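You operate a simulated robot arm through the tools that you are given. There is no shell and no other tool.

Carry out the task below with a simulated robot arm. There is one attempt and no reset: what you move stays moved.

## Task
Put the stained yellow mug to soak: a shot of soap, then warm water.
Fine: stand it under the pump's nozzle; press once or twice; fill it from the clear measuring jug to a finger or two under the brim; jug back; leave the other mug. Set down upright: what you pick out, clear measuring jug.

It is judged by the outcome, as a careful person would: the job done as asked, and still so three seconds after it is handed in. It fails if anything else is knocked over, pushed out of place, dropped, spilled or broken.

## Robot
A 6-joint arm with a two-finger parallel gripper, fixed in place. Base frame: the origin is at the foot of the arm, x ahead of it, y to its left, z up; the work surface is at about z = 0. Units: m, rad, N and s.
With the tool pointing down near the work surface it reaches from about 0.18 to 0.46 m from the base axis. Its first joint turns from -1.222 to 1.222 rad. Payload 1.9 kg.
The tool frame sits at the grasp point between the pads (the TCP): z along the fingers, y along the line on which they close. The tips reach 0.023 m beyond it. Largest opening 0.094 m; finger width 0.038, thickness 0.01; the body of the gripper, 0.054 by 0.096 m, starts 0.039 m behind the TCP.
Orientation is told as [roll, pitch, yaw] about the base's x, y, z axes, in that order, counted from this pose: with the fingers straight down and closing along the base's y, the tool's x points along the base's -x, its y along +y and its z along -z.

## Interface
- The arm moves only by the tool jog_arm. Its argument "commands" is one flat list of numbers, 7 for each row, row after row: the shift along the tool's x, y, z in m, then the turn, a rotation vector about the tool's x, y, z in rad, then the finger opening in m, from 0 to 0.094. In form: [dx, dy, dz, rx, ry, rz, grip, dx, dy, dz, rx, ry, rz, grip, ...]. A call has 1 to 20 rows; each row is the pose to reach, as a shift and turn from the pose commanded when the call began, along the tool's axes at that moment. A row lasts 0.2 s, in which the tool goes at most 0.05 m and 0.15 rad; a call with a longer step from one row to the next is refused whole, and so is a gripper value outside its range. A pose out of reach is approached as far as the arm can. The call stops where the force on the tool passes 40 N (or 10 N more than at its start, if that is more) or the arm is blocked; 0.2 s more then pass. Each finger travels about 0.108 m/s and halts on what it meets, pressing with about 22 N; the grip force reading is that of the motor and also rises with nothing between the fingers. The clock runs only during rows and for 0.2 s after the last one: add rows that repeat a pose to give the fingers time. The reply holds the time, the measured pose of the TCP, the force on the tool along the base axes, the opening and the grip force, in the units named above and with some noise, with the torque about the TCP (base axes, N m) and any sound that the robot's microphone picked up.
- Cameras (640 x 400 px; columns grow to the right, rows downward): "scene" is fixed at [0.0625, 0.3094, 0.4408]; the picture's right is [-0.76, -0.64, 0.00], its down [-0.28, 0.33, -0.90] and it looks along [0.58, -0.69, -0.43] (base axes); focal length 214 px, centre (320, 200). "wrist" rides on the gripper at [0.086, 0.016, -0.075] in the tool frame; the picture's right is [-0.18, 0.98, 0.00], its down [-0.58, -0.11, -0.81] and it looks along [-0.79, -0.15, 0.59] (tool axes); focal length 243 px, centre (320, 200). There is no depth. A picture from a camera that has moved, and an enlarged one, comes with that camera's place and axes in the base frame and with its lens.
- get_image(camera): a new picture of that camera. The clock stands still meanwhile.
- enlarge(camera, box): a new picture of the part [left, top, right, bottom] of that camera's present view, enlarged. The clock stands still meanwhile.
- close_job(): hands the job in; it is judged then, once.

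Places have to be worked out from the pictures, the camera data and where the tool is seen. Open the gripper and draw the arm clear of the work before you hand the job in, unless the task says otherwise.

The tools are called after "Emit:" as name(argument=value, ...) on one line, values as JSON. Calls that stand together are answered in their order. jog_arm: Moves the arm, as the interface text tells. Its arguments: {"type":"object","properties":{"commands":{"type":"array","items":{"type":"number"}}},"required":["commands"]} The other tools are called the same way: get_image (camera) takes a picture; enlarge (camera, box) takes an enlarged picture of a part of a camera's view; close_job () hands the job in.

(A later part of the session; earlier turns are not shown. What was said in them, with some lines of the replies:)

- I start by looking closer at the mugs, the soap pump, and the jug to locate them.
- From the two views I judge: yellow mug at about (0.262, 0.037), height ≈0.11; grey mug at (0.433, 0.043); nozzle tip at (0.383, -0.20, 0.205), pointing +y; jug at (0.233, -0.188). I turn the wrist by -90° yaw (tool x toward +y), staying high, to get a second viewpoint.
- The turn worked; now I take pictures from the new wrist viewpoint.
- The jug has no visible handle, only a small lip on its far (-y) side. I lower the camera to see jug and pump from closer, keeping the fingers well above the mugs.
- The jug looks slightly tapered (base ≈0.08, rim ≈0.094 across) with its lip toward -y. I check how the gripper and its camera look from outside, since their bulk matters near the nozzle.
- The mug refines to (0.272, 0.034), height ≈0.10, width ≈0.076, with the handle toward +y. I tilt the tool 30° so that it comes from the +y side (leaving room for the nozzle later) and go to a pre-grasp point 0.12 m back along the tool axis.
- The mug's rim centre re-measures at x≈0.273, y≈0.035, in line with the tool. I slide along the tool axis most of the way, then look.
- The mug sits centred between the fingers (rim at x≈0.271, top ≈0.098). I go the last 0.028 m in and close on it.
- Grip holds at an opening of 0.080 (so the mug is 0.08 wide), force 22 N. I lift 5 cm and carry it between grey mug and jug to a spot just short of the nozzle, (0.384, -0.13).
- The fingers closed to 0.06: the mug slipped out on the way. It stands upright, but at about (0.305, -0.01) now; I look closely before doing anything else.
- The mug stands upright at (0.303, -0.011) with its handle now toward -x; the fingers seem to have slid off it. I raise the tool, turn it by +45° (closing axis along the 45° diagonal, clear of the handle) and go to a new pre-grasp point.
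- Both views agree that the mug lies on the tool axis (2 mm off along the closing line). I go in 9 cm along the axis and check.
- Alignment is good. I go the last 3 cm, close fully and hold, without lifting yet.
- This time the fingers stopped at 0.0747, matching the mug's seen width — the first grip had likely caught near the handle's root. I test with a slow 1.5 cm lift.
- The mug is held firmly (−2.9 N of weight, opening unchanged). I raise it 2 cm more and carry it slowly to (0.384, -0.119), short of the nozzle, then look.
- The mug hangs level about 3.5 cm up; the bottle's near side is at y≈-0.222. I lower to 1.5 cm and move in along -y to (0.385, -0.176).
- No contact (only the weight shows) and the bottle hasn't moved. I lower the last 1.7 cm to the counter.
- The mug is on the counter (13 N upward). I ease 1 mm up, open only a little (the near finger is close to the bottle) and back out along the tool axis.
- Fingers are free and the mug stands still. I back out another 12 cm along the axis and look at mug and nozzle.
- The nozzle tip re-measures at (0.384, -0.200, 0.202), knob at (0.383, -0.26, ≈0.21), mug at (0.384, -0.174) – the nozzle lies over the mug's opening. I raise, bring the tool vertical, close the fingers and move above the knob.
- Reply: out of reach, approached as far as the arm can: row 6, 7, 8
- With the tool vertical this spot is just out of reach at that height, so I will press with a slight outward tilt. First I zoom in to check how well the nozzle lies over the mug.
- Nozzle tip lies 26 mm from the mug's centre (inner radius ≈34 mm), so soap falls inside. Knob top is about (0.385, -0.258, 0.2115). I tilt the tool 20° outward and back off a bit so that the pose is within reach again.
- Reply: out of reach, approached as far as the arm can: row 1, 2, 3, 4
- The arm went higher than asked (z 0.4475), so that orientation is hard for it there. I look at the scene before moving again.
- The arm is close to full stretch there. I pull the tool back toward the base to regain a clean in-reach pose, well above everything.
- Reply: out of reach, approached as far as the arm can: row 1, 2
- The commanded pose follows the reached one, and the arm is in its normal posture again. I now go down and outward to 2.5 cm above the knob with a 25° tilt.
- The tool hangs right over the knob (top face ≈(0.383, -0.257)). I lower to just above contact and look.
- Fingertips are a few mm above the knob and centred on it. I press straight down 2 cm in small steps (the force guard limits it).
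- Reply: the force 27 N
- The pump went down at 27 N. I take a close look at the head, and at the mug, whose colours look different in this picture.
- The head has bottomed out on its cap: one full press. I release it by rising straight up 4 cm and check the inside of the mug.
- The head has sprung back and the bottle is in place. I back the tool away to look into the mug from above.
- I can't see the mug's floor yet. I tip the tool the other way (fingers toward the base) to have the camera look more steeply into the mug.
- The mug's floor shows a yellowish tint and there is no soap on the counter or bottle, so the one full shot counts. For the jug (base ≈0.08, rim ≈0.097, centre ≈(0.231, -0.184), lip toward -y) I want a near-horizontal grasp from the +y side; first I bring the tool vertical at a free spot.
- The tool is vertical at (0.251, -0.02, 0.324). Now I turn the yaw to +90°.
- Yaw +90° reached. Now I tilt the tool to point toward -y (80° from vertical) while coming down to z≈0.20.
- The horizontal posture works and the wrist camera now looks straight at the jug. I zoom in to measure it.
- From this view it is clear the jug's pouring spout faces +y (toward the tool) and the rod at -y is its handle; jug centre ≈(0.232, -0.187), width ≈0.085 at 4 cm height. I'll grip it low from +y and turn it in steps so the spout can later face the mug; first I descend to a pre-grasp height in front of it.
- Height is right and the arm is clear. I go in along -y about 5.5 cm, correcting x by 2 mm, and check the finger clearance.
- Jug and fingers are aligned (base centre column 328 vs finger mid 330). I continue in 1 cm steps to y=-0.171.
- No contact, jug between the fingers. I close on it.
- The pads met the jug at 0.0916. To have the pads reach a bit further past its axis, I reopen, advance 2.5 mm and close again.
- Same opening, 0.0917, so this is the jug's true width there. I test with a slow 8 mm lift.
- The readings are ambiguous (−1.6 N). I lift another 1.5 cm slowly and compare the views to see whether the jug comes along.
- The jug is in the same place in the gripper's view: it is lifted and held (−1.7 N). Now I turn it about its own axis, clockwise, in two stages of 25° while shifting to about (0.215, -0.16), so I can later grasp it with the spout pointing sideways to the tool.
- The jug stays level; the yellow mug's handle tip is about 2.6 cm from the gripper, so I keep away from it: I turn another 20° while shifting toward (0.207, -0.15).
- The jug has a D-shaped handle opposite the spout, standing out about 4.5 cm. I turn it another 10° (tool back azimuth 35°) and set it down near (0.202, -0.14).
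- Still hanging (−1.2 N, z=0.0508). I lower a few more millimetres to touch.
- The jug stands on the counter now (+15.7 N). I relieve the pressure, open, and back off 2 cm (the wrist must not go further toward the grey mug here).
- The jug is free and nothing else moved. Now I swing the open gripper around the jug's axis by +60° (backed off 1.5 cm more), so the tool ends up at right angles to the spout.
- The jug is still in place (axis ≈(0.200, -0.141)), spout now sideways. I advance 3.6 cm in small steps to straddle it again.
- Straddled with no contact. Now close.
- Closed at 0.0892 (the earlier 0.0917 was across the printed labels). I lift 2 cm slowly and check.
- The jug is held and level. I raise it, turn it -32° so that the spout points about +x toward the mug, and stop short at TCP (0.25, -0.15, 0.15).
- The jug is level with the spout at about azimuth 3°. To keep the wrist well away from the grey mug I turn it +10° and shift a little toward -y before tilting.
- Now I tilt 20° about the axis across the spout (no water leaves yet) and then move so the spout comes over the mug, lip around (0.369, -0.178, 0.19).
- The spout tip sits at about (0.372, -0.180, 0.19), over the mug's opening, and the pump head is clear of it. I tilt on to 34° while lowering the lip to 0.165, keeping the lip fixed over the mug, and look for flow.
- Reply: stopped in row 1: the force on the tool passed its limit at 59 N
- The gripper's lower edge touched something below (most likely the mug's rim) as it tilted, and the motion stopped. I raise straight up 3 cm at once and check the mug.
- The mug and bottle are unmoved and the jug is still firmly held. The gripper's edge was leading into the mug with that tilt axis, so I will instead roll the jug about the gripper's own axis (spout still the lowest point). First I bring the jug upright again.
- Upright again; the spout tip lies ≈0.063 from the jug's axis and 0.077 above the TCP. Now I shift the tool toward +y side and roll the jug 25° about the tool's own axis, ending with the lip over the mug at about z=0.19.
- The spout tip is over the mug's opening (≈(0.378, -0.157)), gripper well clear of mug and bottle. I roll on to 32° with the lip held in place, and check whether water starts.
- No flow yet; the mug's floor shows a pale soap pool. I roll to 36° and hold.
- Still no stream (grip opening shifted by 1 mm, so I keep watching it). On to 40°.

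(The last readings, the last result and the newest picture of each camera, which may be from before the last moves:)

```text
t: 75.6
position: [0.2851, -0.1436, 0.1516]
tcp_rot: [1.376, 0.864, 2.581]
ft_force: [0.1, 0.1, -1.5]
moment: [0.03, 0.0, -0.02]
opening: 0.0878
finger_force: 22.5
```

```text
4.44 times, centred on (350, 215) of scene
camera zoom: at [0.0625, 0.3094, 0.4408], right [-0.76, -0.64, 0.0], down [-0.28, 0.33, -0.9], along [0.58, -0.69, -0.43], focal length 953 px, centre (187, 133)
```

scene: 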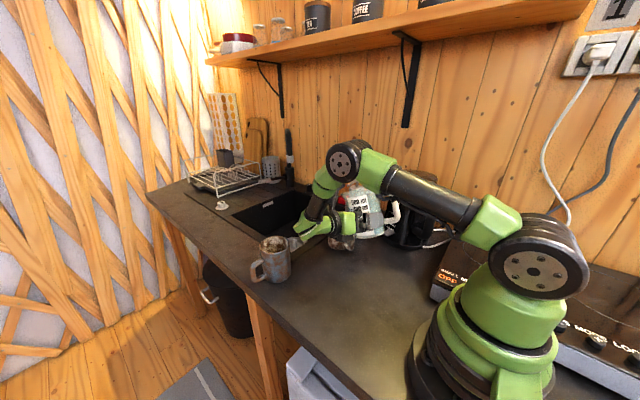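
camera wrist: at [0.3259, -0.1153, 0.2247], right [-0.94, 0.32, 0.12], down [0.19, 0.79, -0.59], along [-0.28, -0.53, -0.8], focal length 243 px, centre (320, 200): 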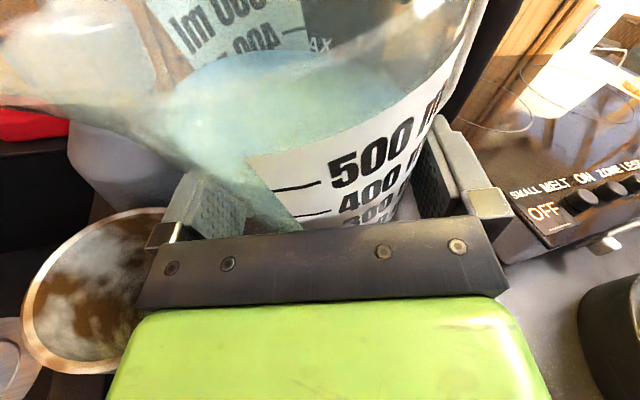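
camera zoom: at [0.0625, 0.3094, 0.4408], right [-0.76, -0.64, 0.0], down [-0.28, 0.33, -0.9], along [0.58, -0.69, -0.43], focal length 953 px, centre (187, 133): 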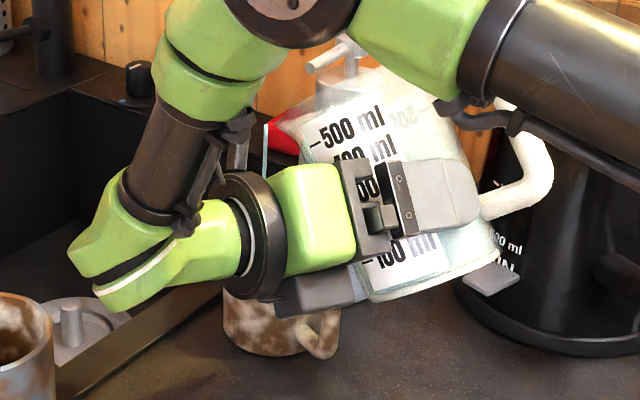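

Water flows: a thin stream falls at about (0.395, -0.176), well inside the mug. I hold this pose for about a second and check the level.

Emit:
jog_arm(commands=[0, 0, 0, 0, 0, 0, 0.05, 0, 0, 0, 0, 0, 0, 0.05, 0, 0, 0, 0, 0, 0, 0.05, 0, 0, 0, 0, 0, 0, 0.05])

Emit:
enlarge(camera="wrist", box=[0, 0, 260, 380])

```text
t: 76.6
position: [0.2861, -0.1455, 0.1529]
tcp_rot: [1.378, 0.864, 2.581]
ft_force: [-0.6, -0.8, -0.8]
moment: [0.06, -0.02, 0.0]
opening: 0.0875
finger_force: 21.5
```

```text
1.05 times, centred on (130, 190) of wrist (not enlarged: the box is as wide or as high as the picture)
camera zoom: at [0.3503, -0.1016, 0.2377], right [-0.82, 0.29, 0.49], down [0.08, 0.91, -0.41], along [-0.56, -0.3, -0.77], focal length 255 px, centre (520, 210)
```

zoom: 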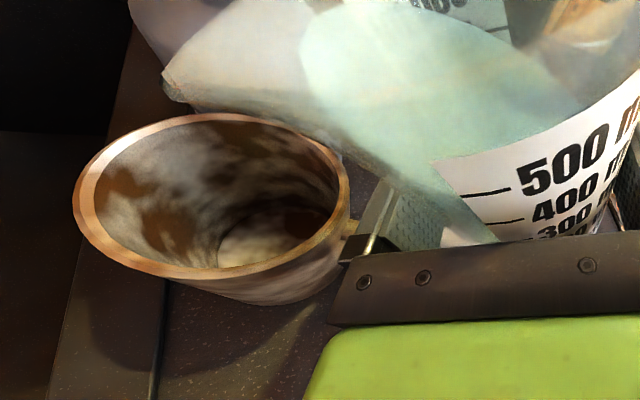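

The flow limits itself at each angle, which lets me meter it. I go on to 48° with the lip pulled 6 mm back, since the stream falls about 1 cm forward of centre.

Emit:
jog_arm(commands=[0.0003, 0.0038, -0.0001, -0.0083, 0, -0.0458, 0.05, 0.0006, 0.0077, -0.0001, -0.0167, 0, -0.0916, 0.05, 0.0009, 0.0115, -0.0002, -0.025, 0, -0.1374, 0.05, 0.0009, 0.0115, -0.0002, -0.025, 0, -0.1374, 0.05])

Emit:
enlarge(camera="wrist", box=[0, 0, 260, 380])

Emit:
enlarge(camera="scene", box=[300, 170, 400, 260])

```text
t: 77.6
position: [0.2783, -0.1421, 0.1612]
tcp_rot: [1.424, 0.728, 2.614]
ft_force: [0.3, 0.8, -0.8]
moment: [0.03, -0.01, 0.01]
opening: 0.0876
finger_force: 22.4
```

```text
1.05 times, centred on (130, 190) of wrist (not enlarged: the box is as wide or as high as the picture)
camera zoom: at [0.3534, -0.103, 0.2384], right [-0.75, 0.27, 0.6], down [0.03, 0.92, -0.38], along [-0.66, -0.27, -0.7], focal length 255 px, centre (520, 210)
```

zoom: 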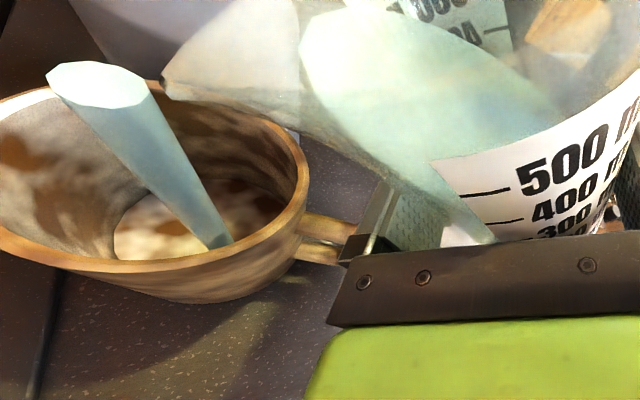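

```text
4.44 times, centred on (350, 215) of scene
camera zoom: at [0.0625, 0.3094, 0.4408], right [-0.76, -0.64, 0.0], down [-0.28, 0.33, -0.9], along [0.58, -0.69, -0.43], focal length 953 px, centre (187, 133)
```

zoom: 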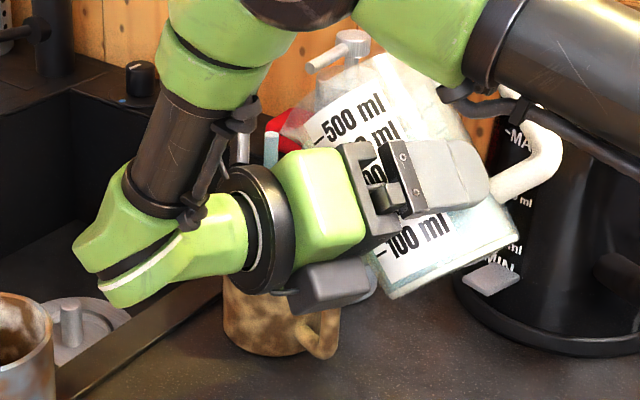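

The stream is thicker and falls right at the centre. I hold a bit, then look at the level.

Emit:
jog_arm(commands=[0, 0, 0, 0, 0, 0, 0.05, 0, 0, 0, 0, 0, 0, 0.05, 0, 0, 0, 0, 0, 0, 0.05, 0, 0, 0, 0, 0, 0, 0.05, 0, 0, 0, 0, 0, 0, 0.05])

Emit:
enlarge(camera="wrist", box=[0, 0, 260, 380])

```text
t: 78.8
position: [0.2782, -0.1422, 0.1604]
tcp_rot: [1.426, 0.728, 2.615]
ft_force: [0.2, 0.2, -2.2]
moment: [0.03, 0.02, 0.03]
opening: 0.0875
finger_force: 22.2
```

```text
1.05 times, centred on (130, 190) of wrist (not enlarged: the box is as wide or as high as the picture)
camera zoom: at [0.3534, -0.1031, 0.2384], right [-0.75, 0.27, 0.6], down [0.03, 0.92, -0.38], along [-0.66, -0.27, -0.7], focal length 255 px, centre (520, 210)
```

zoom: 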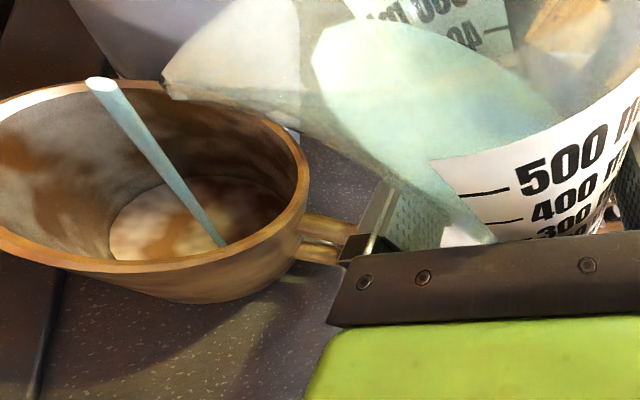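

The flow has almost run out at this angle; the level looks about 2.5–3 cm up. I roll on to 54° and hold.

Emit:
jog_arm(commands=[0.002, 0.0026, -0.0004, -0.0062, 0, -0.0343, 0.05, 0.004, 0.0051, -0.0007, -0.0125, 0, -0.0687, 0.05, 0.006, 0.0077, -0.0011, -0.0187, 0, -0.103, 0.05, 0.006, 0.0077, -0.0011, -0.0187, 0, -0.103, 0.05, 0.006, 0.0077, -0.0011, -0.0187, 0, -0.103, 0.05, 0.006, 0.0077, -0.0011, -0.0187, 0, -0.103, 0.05, 0.006, 0.0077, -0.0011, -0.0187, 0, -0.103, 0.05])

Emit:
enlarge(camera="wrist", box=[0, 0, 260, 380])

Emit:
enlarge(camera="scene", box=[300, 170, 400, 260])

```text
t: 80.4
position: [0.2765, -0.1416, 0.1708]
tcp_rot: [1.454, 0.626, 2.632]
ft_force: [0.1, -0.1, -1.8]
moment: [0.03, 0.0, 0.04]
opening: 0.0874
finger_force: 22.0
```

```text
1.05 times, centred on (130, 190) of wrist (not enlarged: the box is as wide or as high as the picture)
camera zoom: at [0.3605, -0.1052, 0.2409], right [-0.69, 0.25, 0.68], down [-0.01, 0.94, -0.35], along [-0.73, -0.25, -0.64], focal length 255 px, centre (520, 210)
```

zoom: 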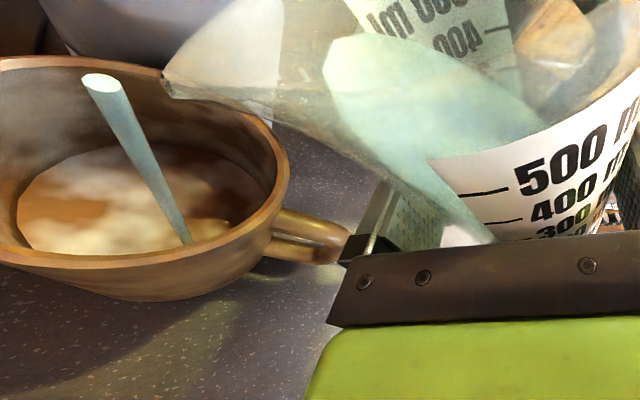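

```text
4.44 times, centred on (350, 215) of scene
camera zoom: at [0.0625, 0.3094, 0.4408], right [-0.76, -0.64, 0.0], down [-0.28, 0.33, -0.9], along [0.58, -0.69, -0.43], focal length 953 px, centre (187, 133)
```

zoom: 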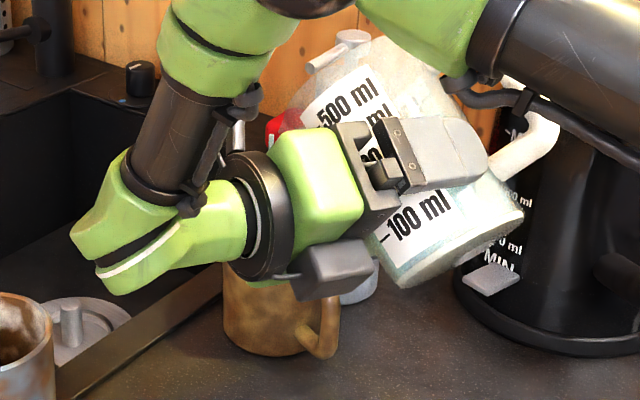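

The mug's colour is yellow again and the level is clearly rising. I hold at this angle until the stream ends and then measure.

Emit:
jog_arm(commands=[0, 0, 0, 0, 0, 0, 0.05, 0, 0, 0, 0, 0, 0, 0.05, 0, 0, 0, 0, 0, 0, 0.05, 0, 0, 0, 0, 0, 0, 0.05, 0, 0, 0, 0, 0, 0, 0.05, 0, 0, 0, 0, 0, 0, 0.05, 0, 0, 0, 0, 0, 0, 0.05])

Emit:
enlarge(camera="wrist", box=[0, 0, 260, 380])

Emit:
get_image(camera="wrist")

```text
t: 82.0
position: [0.2775, -0.1434, 0.1704]
tcp_rot: [1.453, 0.628, 2.63]
ft_force: [0.5, 0.3, -2.1]
moment: [0.02, -0.02, 0.01]
opening: 0.0876
finger_force: 21.8
```

```text
1.05 times, centred on (130, 190) of wrist (not enlarged: the box is as wide or as high as the picture)
camera zoom: at [0.3605, -0.1053, 0.2409], right [-0.69, 0.25, 0.68], down [-0.01, 0.94, -0.35], along [-0.73, -0.25, -0.64], focal length 255 px, centre (520, 210)
```

zoom: 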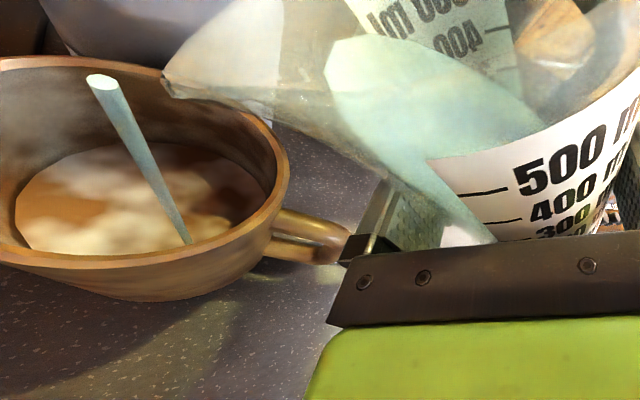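

```text
taken
camera wrist: at [0.3605, -0.1053, 0.2409], right [-0.69, 0.25, 0.68], down [-0.01, 0.94, -0.35], along [-0.73, -0.25, -0.64], focal length 243 px, centre (320, 200)
```

wrist: 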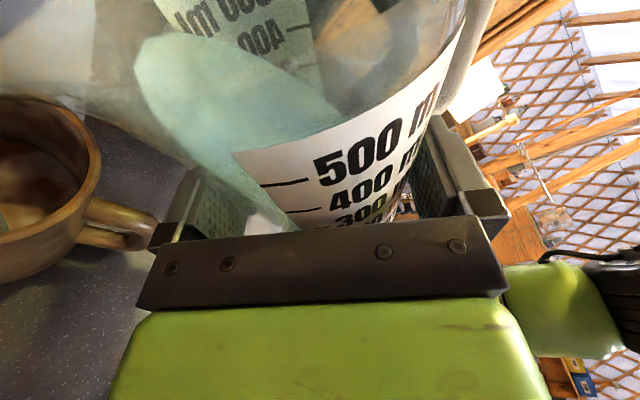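

I judge the level at about 4.4 cm (brim at ≈10 cm), so roughly 3 cm more is wanted. I roll on to 60° and hold.

Emit:
jog_arm(commands=[0.0021, 0.0026, -0.0004, -0.0062, 0, -0.0343, 0.05, 0.0041, 0.0053, -0.0007, -0.0125, 0, -0.0687, 0.05, 0.0062, 0.0079, -0.0011, -0.0187, 0, -0.103, 0.05, 0.0062, 0.0079, -0.0011, -0.0187, 0, -0.103, 0.05, 0.0062, 0.0079, -0.0011, -0.0187, 0, -0.103, 0.05, 0.0062, 0.0079, -0.0011, -0.0187, 0, -0.103, 0.05, 0.0062, 0.0079, -0.0011, -0.0187, 0, -0.103, 0.05])

Emit:
enlarge(camera="wrist", box=[0, 0, 260, 380])

Emit:
enlarge(camera="scene", box=[300, 170, 400, 260])

```text
t: 83.6
position: [0.2789, -0.1416, 0.1811]
tcp_rot: [1.48, 0.522, 2.642]
ft_force: [0.1, 0.9, -1.1]
moment: [0.02, -0.02, -0.01]
opening: 0.0871
finger_force: 22.3
```

```text
1.05 times, centred on (130, 190) of wrist (not enlarged: the box is as wide or as high as the picture)
camera zoom: at [0.3675, -0.1072, 0.2433], right [-0.61, 0.23, 0.76], down [-0.04, 0.95, -0.32], along [-0.79, -0.23, -0.57], focal length 255 px, centre (520, 210)
```

zoom: 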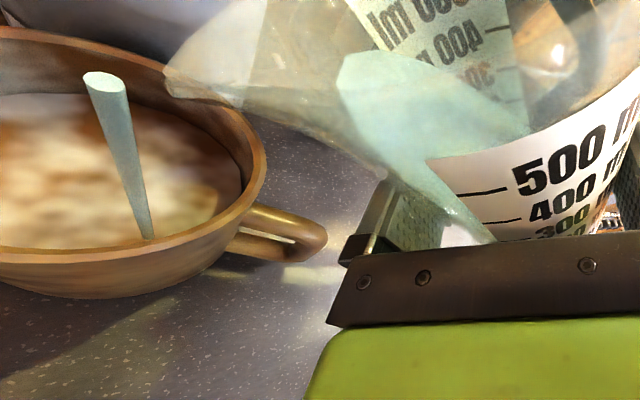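

```text
4.44 times, centred on (350, 215) of scene
camera zoom: at [0.0625, 0.3094, 0.4408], right [-0.76, -0.64, 0.0], down [-0.28, 0.33, -0.9], along [0.58, -0.69, -0.43], focal length 953 px, centre (187, 133)
```

zoom: 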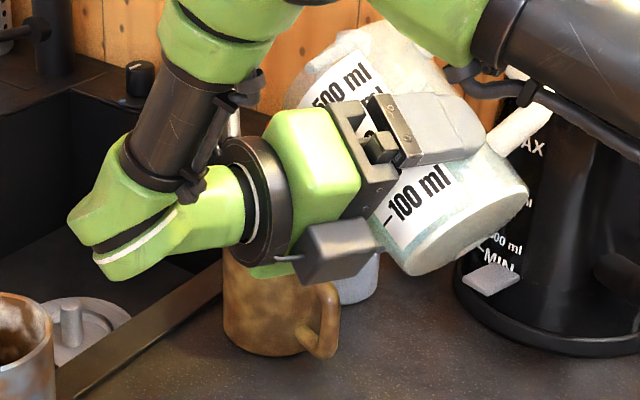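

The water edge on the far wall is now about 2.5 cm under the brim (level ≈7.6 cm). I roll back right away to 45° to stop the flow, and check.

Emit:
jog_arm(commands=[-0.0046, -0.0088, 0.0008, 0.0234, 0, 0.1288, 0.05, -0.0092, -0.0176, 0.0017, 0.0469, 0, 0.2576, 0.05, -0.0092, -0.0176, 0.0017, 0.0469, 0, 0.2576, 0.05])

Emit:
enlarge(camera="wrist", box=[0, 0, 260, 380])

```text
t: 84.4
position: [0.2799, -0.1417, 0.1603]
tcp_rot: [1.407, 0.78, 2.605]
ft_force: [0.3, 0.3, -2.1]
moment: [0.04, 0.0, -0.01]
opening: 0.0873
finger_force: 22.4
```

```text
1.05 times, centred on (130, 190) of wrist (not enlarged: the box is as wide or as high as the picture)
camera zoom: at [0.3507, -0.1016, 0.2412], right [-0.78, 0.28, 0.56], down [0.05, 0.92, -0.39], along [-0.62, -0.28, -0.73], focal length 255 px, centre (520, 210)
```

zoom: 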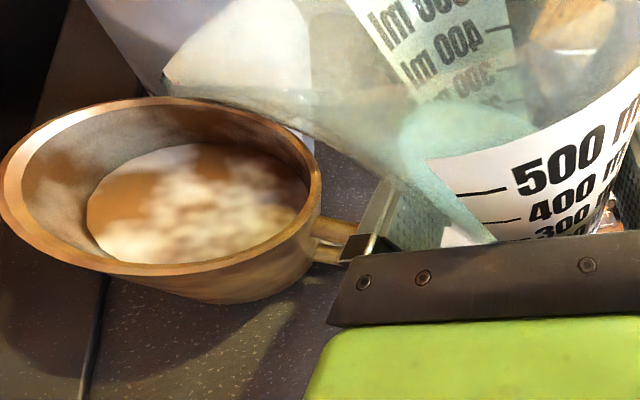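

Flow has stopped; the water edge measures ≈7.4 cm, about 2.7 cm under the brim – as asked. Now I roll the jug back upright while backing away and up from the mug.

Emit:
jog_arm(commands=[0, 0.0047, 0, 0.0234, 0, 0.1288, 0.05, 0, 0.0094, 0, 0.0469, 0, 0.2576, 0.05, 0, 0.0141, 0, 0.0703, 0, 0.3864, 0.05, 0, 0.0189, 0, 0.0937, 0, 0.5152, 0.05, 0, 0.0236, 0, 0.1172, 0, 0.644, 0.05, 0, 0.0283, 0, 0.1406, 0, 0.7728, 0.05, 0, 0.0283, 0, 0.1406, 0, 0.7728, 0.05])

Emit:
get_image(camera="wrist")

Emit:
get_image(camera="scene")

Emit:
enlarge(camera="scene", box=[280, 150, 440, 270])

```text
t: 86.0
position: [0.2593, -0.1367, 0.1787]
tcp_rot: [-0.054, 1.401, 1.226]
ft_force: [-0.4, 0.3, -1.4]
moment: [-0.01, -0.03, 0.0]
opening: 0.0869
finger_force: 22.2
```

```text
taken
camera wrist: at [0.2586, -0.074, 0.2774], right [-0.93, 0.31, -0.19], down [0.37, 0.82, -0.44], along [0.02, -0.48, -0.88], focal length 243 px, centre (320, 200)
```

wrist: 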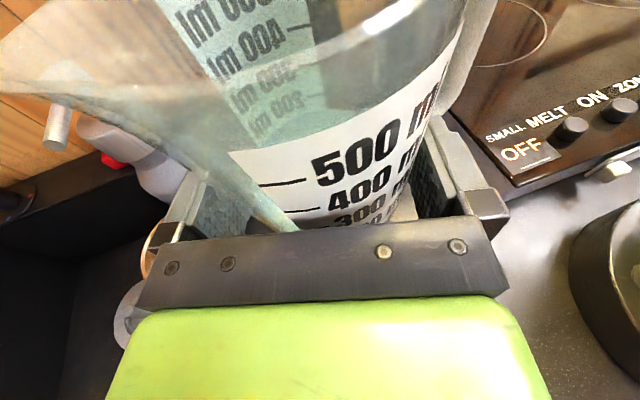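

```text
taken
```

scene: 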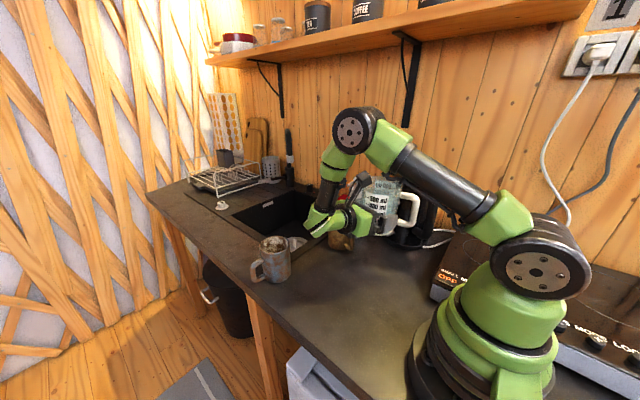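

```text
3.33 times, centred on (360, 210) of scene
camera zoom: at [0.0625, 0.3094, 0.4408], right [-0.76, -0.64, 0.0], down [-0.28, 0.33, -0.9], along [0.58, -0.69, -0.43], focal length 715 px, centre (187, 167)
```

zoom: 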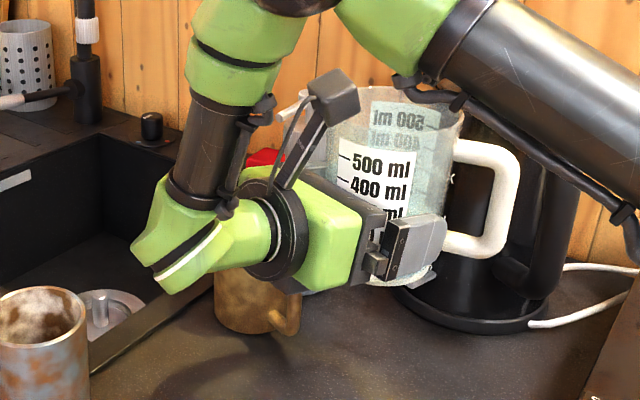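

The jug is upright and the mug and the rest unmoved. I carry the jug back toward its original spot (axis ≈(0.232, -0.187)), turning the tool to point along -y, staying 5 cm above the counter.

Emit:
jog_arm(commands=[-0.012, 0.0065, 0.0146, 0.0973, 0, -0.0177, 0.05, -0.032, 0.013, 0.0292, 0.1947, 0, -0.0353, 0.05, -0.052, 0.0195, 0.0365, 0.292, 0, -0.053, 0.05, -0.072, 0.0195, 0.0438, 0.292, 0, -0.053, 0.05, -0.072, 0.0195, 0.0438, 0.292, 0, -0.053, 0.05])

Emit:
get_image(camera="wrist")

Emit:
enlarge(camera="scene", box=[300, 180, 460, 300])

```text
t: 87.2
position: [0.2308, -0.1603, 0.1023]
tcp_rot: [-0.022, 1.403, 1.55]
ft_force: [0.6, -0.2, -1.9]
moment: [0.0, -0.03, 0.05]
opening: 0.0868
finger_force: 22.5
```

```text
taken
camera wrist: at [0.2136, -0.0995, 0.1997], right [-0.98, 0.03, -0.19], down [0.11, 0.89, -0.44], along [0.15, -0.45, -0.88], focal length 243 px, centre (320, 200)
```

wrist: 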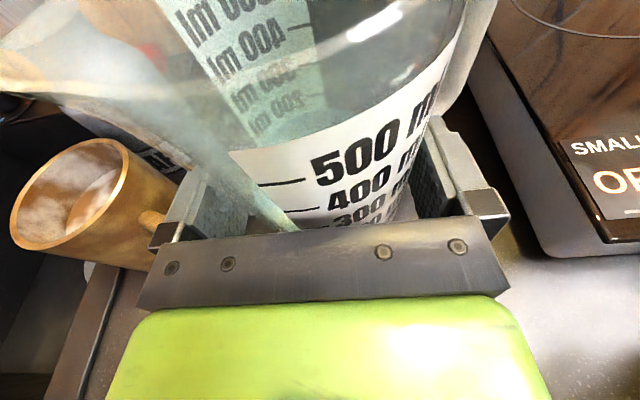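

```text
3.33 times, centred on (380, 240) of scene
camera zoom: at [0.0625, 0.3094, 0.4408], right [-0.76, -0.64, 0.0], down [-0.28, 0.33, -0.9], along [0.58, -0.69, -0.43], focal length 715 px, centre (120, 67)
```

zoom: 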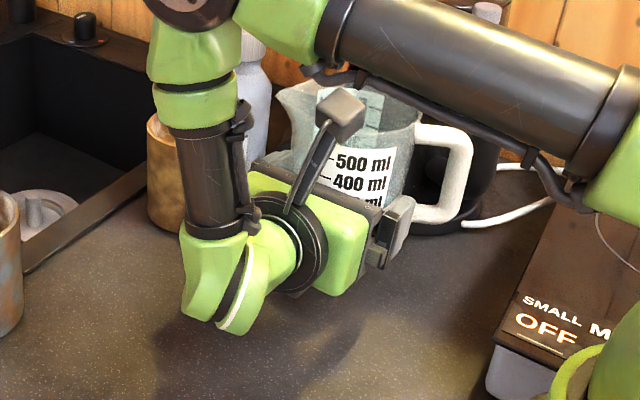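

Jug is over its place. I move the last 1.3 cm in -y and lower to z=0.055.

Emit:
jog_arm(commands=[-0.0002, -0.0012, 0.0126, 0, 0, 0, 0.05, -0.0222, -0.0012, 0.0165, 0, 0, 0, 0.05, -0.0444, -0.0012, 0.0205, 0, 0, 0, 0.05, -0.0444, -0.0012, 0.0205, 0, 0, 0, 0.05])

Emit:
enlarge(camera="scene", box=[300, 180, 460, 300])

```text
t: 88.2
position: [0.2338, -0.1725, 0.0561]
tcp_rot: [-0.019, 1.404, 1.555]
ft_force: [0.1, -0.2, -1.4]
moment: [0.07, 0.01, 0.02]
opening: 0.0871
finger_force: 22.5
```

```text
3.33 times, centred on (380, 240) of scene
camera zoom: at [0.0625, 0.3094, 0.4408], right [-0.76, -0.64, 0.0], down [-0.28, 0.33, -0.9], along [0.58, -0.69, -0.43], focal length 715 px, centre (120, 67)
```

zoom: 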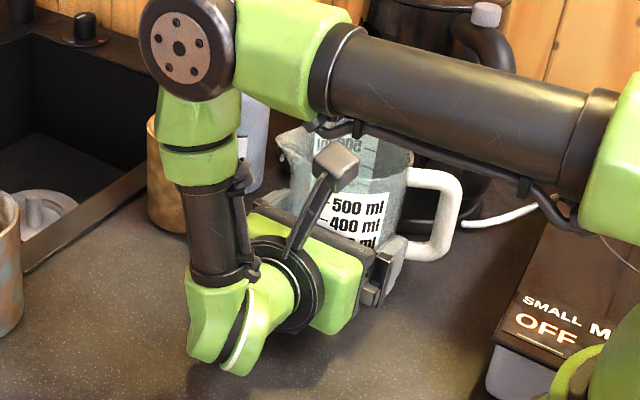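

Still hanging. I lower in small steps to feel the counter.

Emit:
jog_arm(commands=[-0.002, 0, 0.0003, 0, 0, 0, 0.05, -0.004, 0, 0.0007, 0, 0, 0, 0.05, -0.006, 0, 0.001, 0, 0, 0, 0.05, -0.0075, 0, 0.0013, 0, 0, 0, 0.05, -0.0075, 0, 0.0013, 0, 0, 0, 0.05])

```text
t: 89.4
position: [0.2334, -0.1729, 0.0463]
tcp_rot: [-0.019, 1.404, 1.553]
ft_force: [-0.6, -0.7, -1.4]
moment: [0.05, 0.02, -0.02]
opening: 0.087
finger_force: 21.6
```

Emit:
jog_arm(commands=[-0.0015, 0, 0.0003, 0, 0, 0, 0.05, -0.003, 0, 0.0005, 0, 0, 0, 0.05, -0.003, 0, 0.0005, 0, 0, 0, 0.05])

Emit:
enlarge(camera="scene", box=[320, 210, 440, 300])

```text
t: 90.2
position: [0.2344, -0.1734, 0.0452]
tcp_rot: [-0.031, 1.405, 1.541]
ft_force: [-1.8, 0.7, 10.7]
moment: [-0.25, -0.12, 0.08]
opening: 0.0857
finger_force: 22.1
```

```text
4.44 times, centred on (380, 255) of scene
camera zoom: at [0.0625, 0.3095, 0.4408], right [-0.76, -0.64, 0.0], down [-0.28, 0.33, -0.9], along [0.58, -0.69, -0.43], focal length 953 px, centre (53, -44)
```

zoom: 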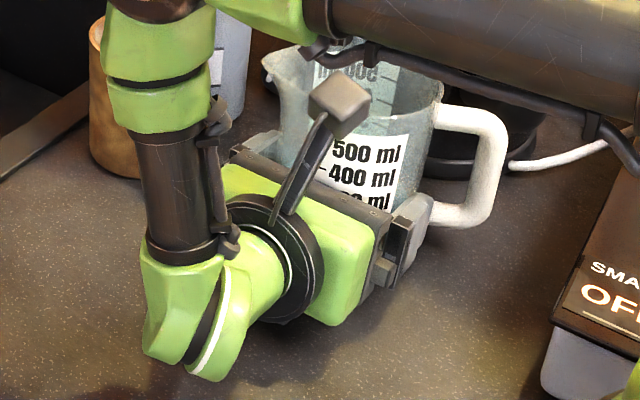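

The jug has touched down (+10.7 N). I ease off slightly and open the fingers.

Emit:
jog_arm(commands=[0.0003, 0, 0, 0, 0, 0, 0.05, 0.0003, 0, 0, 0, 0, 0, 0.088, 0.0003, 0, 0, 0, 0, 0, 0.094, 0.0003, 0, 0, 0, 0, 0, 0.094, 0.0003, 0, 0, 0, 0, 0, 0.094])

Emit:
get_image(camera="wrist")

Emit:
enlarge(camera="scene", box=[320, 210, 440, 300])

```text
t: 91.4
position: [0.2333, -0.1728, 0.0429]
tcp_rot: [-0.02, 1.405, 1.551]
ft_force: [1.3, 0.1, -0.3]
moment: [0.01, 0.01, 0.01]
opening: 0.0941
finger_force: 0.0
```

```text
taken
camera wrist: at [0.2167, -0.1135, 0.1419], right [-0.98, 0.03, -0.18], down [0.11, 0.89, -0.44], along [0.15, -0.45, -0.88], focal length 243 px, centre (320, 200)
```

wrist: 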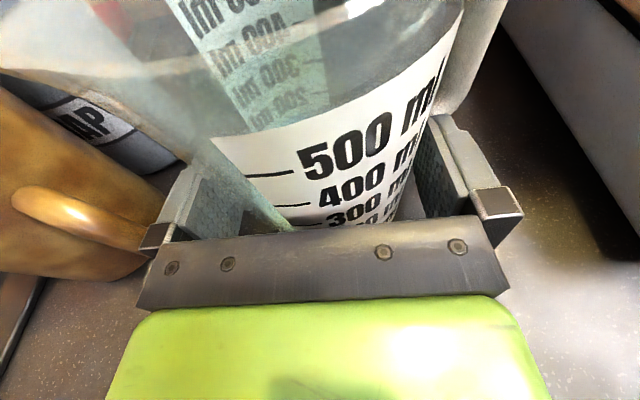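

```text
4.44 times, centred on (380, 255) of scene
camera zoom: at [0.0625, 0.3094, 0.4408], right [-0.76, -0.64, 0.0], down [-0.28, 0.33, -0.9], along [0.58, -0.69, -0.43], focal length 953 px, centre (53, -44)
```

zoom: 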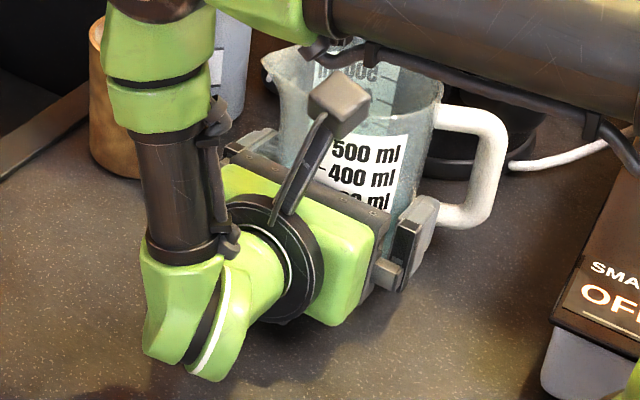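

The jug stands free between the open fingers. I withdraw straight back along +y.

Emit:
jog_arm(commands=[-0.0017, 0, -0.0099, 0, 0, 0, 0.094, -0.0043, 0, -0.0246, 0, 0, 0, 0.094, -0.0085, 0, -0.0493, 0, 0, 0, 0.094, -0.0136, 0, -0.0788, 0, 0, 0, 0.094, -0.0178, 0, -0.1034, 0, 0, 0, 0.094, -0.0178, 0, -0.1034, 0, 0, 0, 0.094])

Emit:
get_image(camera="wrist")

Emit:
get_image(camera="scene")

```text
t: 92.8
position: [0.2329, -0.0664, 0.0432]
tcp_rot: [-0.021, 1.406, 1.552]
ft_force: [0.7, 0.5, 0.3]
moment: [0.01, 0.01, -0.01]
opening: 0.0941
finger_force: 0.1
```

```text
taken
camera wrist: at [0.2156, -0.0067, 0.1415], right [-0.98, 0.03, -0.18], down [0.11, 0.89, -0.44], along [0.15, -0.45, -0.88], focal length 243 px, centre (320, 200)
```

wrist: 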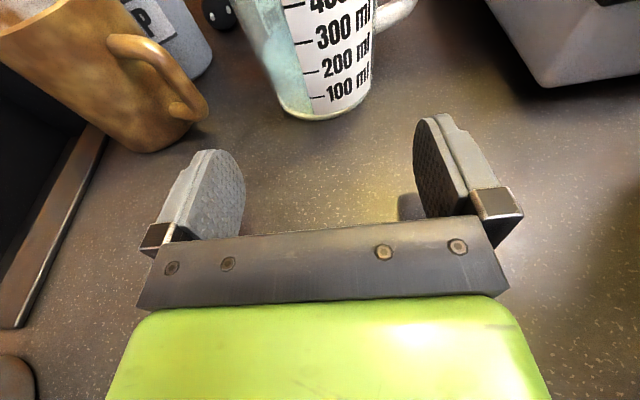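

```text
taken
```

scene: 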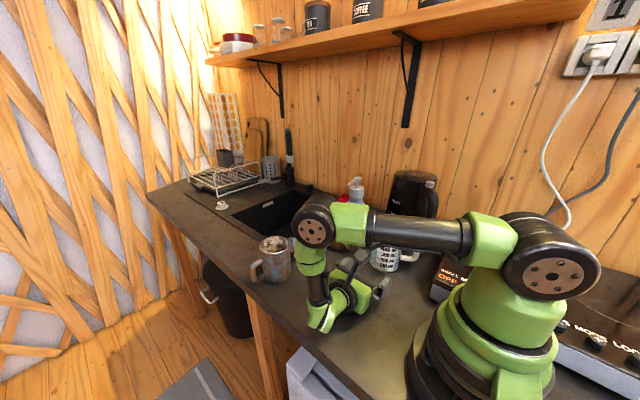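

The jug stands upright back at its place (≈(0.236, -0.191), within a few mm). I raise the arm away from the work.

Emit:
jog_arm(commands=[0.0315, 0, -0.0054, 0, 0, 0, 0.094, 0.063, 0, -0.0109, 0, 0, 0, 0.094, 0.0946, 0, -0.0163, 0, 0, 0, 0.094, 0.1261, 0, -0.0218, 0, 0, 0, 0.094, 0.1576, 0, -0.0272, 0, 0, 0, 0.094, 0.1773, 0, -0.0306, 0, -0.14, 0, 0.094, 0.197, 0, -0.034, 0, -0.28, 0, 0.094, 0.2167, 0, -0.0374, 0, -0.42, 0, 0.094, 0.2364, 0, -0.0408, 0, -0.56, 0, 0.094, 0.2561, 0, -0.0442, 0, -0.7, 0, 0.094, 0.2758, 0, -0.0476, 0, -0.84, 0, 0.094, 0.2758, 0, -0.0476, 0, -0.98, 0, 0.094, 0.2758, 0, -0.0476, 0, -1.12, 0, 0.094, 0.2758, 0, -0.0476, 0, -1.26, 0, 0.094, 0.2758, 0, -0.0476, 0, -1.4, 0, 0.094, 0.2758, 0, -0.0476, 0, -1.4, 0, 0.094])

Emit:
get_image(camera="scene")

Emit:
enlarge(camera="scene", box=[240, 160, 440, 310])

Emit:
enlarge(camera="scene", box=[320, 205, 370, 255])

```text
t: 96.2
position: [0.2326, -0.0667, 0.3241]
tcp_rot: [-0.005, 0.002, 1.572]
ft_force: [0.0, 0.1, 0.0]
moment: [0.02, -0.03, -0.02]
opening: 0.0944
finger_force: 0.0
```

```text
taken
```

scene: 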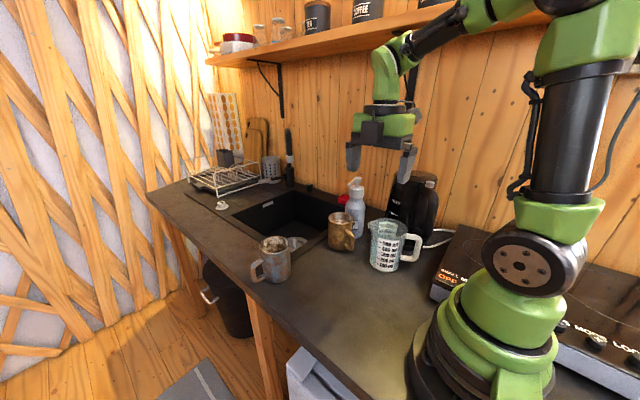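

```text
2.67 times, centred on (340, 235) of scene
camera zoom: at [0.0625, 0.3094, 0.4408], right [-0.76, -0.64, 0.0], down [-0.28, 0.33, -0.9], along [0.58, -0.69, -0.43], focal length 572 px, centre (267, 107)
```

zoom: 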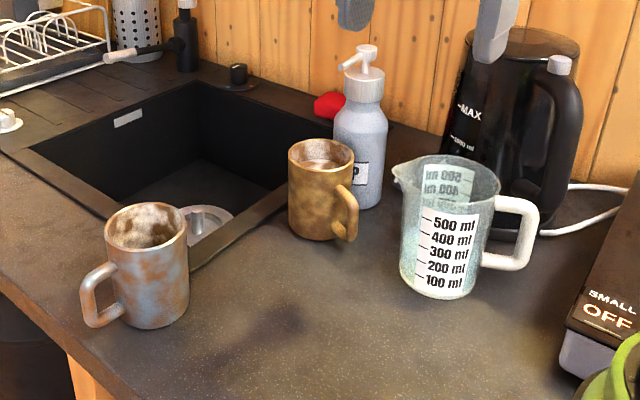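

```text
8.00 times, centred on (345, 230) of scene
camera zoom: at [0.0625, 0.3094, 0.4408], right [-0.76, -0.64, 0.0], down [-0.28, 0.33, -0.9], along [0.58, -0.69, -0.43], focal length 1716 px, centre (120, -40)
```

zoom: 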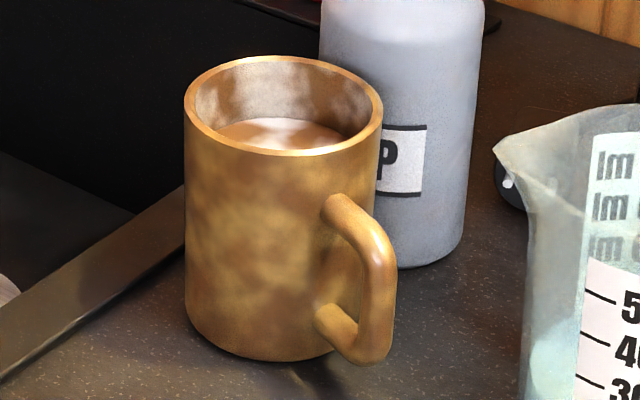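

Mug stands upright under the nozzle with water about 2.6 cm below the brim, the jug is back upright in its place, the grey mug, bottle and kettle are unmoved, and I see no spill. The gripper is open and well above the work, so I hand the job in.

Emit:
close_job()

```text
The job is handed in.
```

The yellow mug is soaking. It stands upright under the pump's nozzle with one full press of soap and water to about 2.6 cm below the brim. The job is handed in.

- **Soap:** I pressed the pump once, until the head bottomed out. The camera showed what looked like a pale soap pool on the mug's floor and no soap on the counter.
- **Water:** I poured from the jug in stages until the level measured about 7.5 cm of the mug's 10 cm height. I saw no spill.
- **Jug:** It is upright again and within about a centimetre of where it started. It is turned by about 60°, because the grip I had to use could not set it down in its original direction.
- **Other mug:** It is in its original place. The bottle and kettle also look unmoved.

Two things went wrong along the way:
- My first grip on the yellow mug slipped. The mug was left standing upright about 5 cm from where it had been.
- While I was tilting the jug, the gripper touched something just above the mug, probably its rim. The motion stopped at once, and nothing was moved or tipped.
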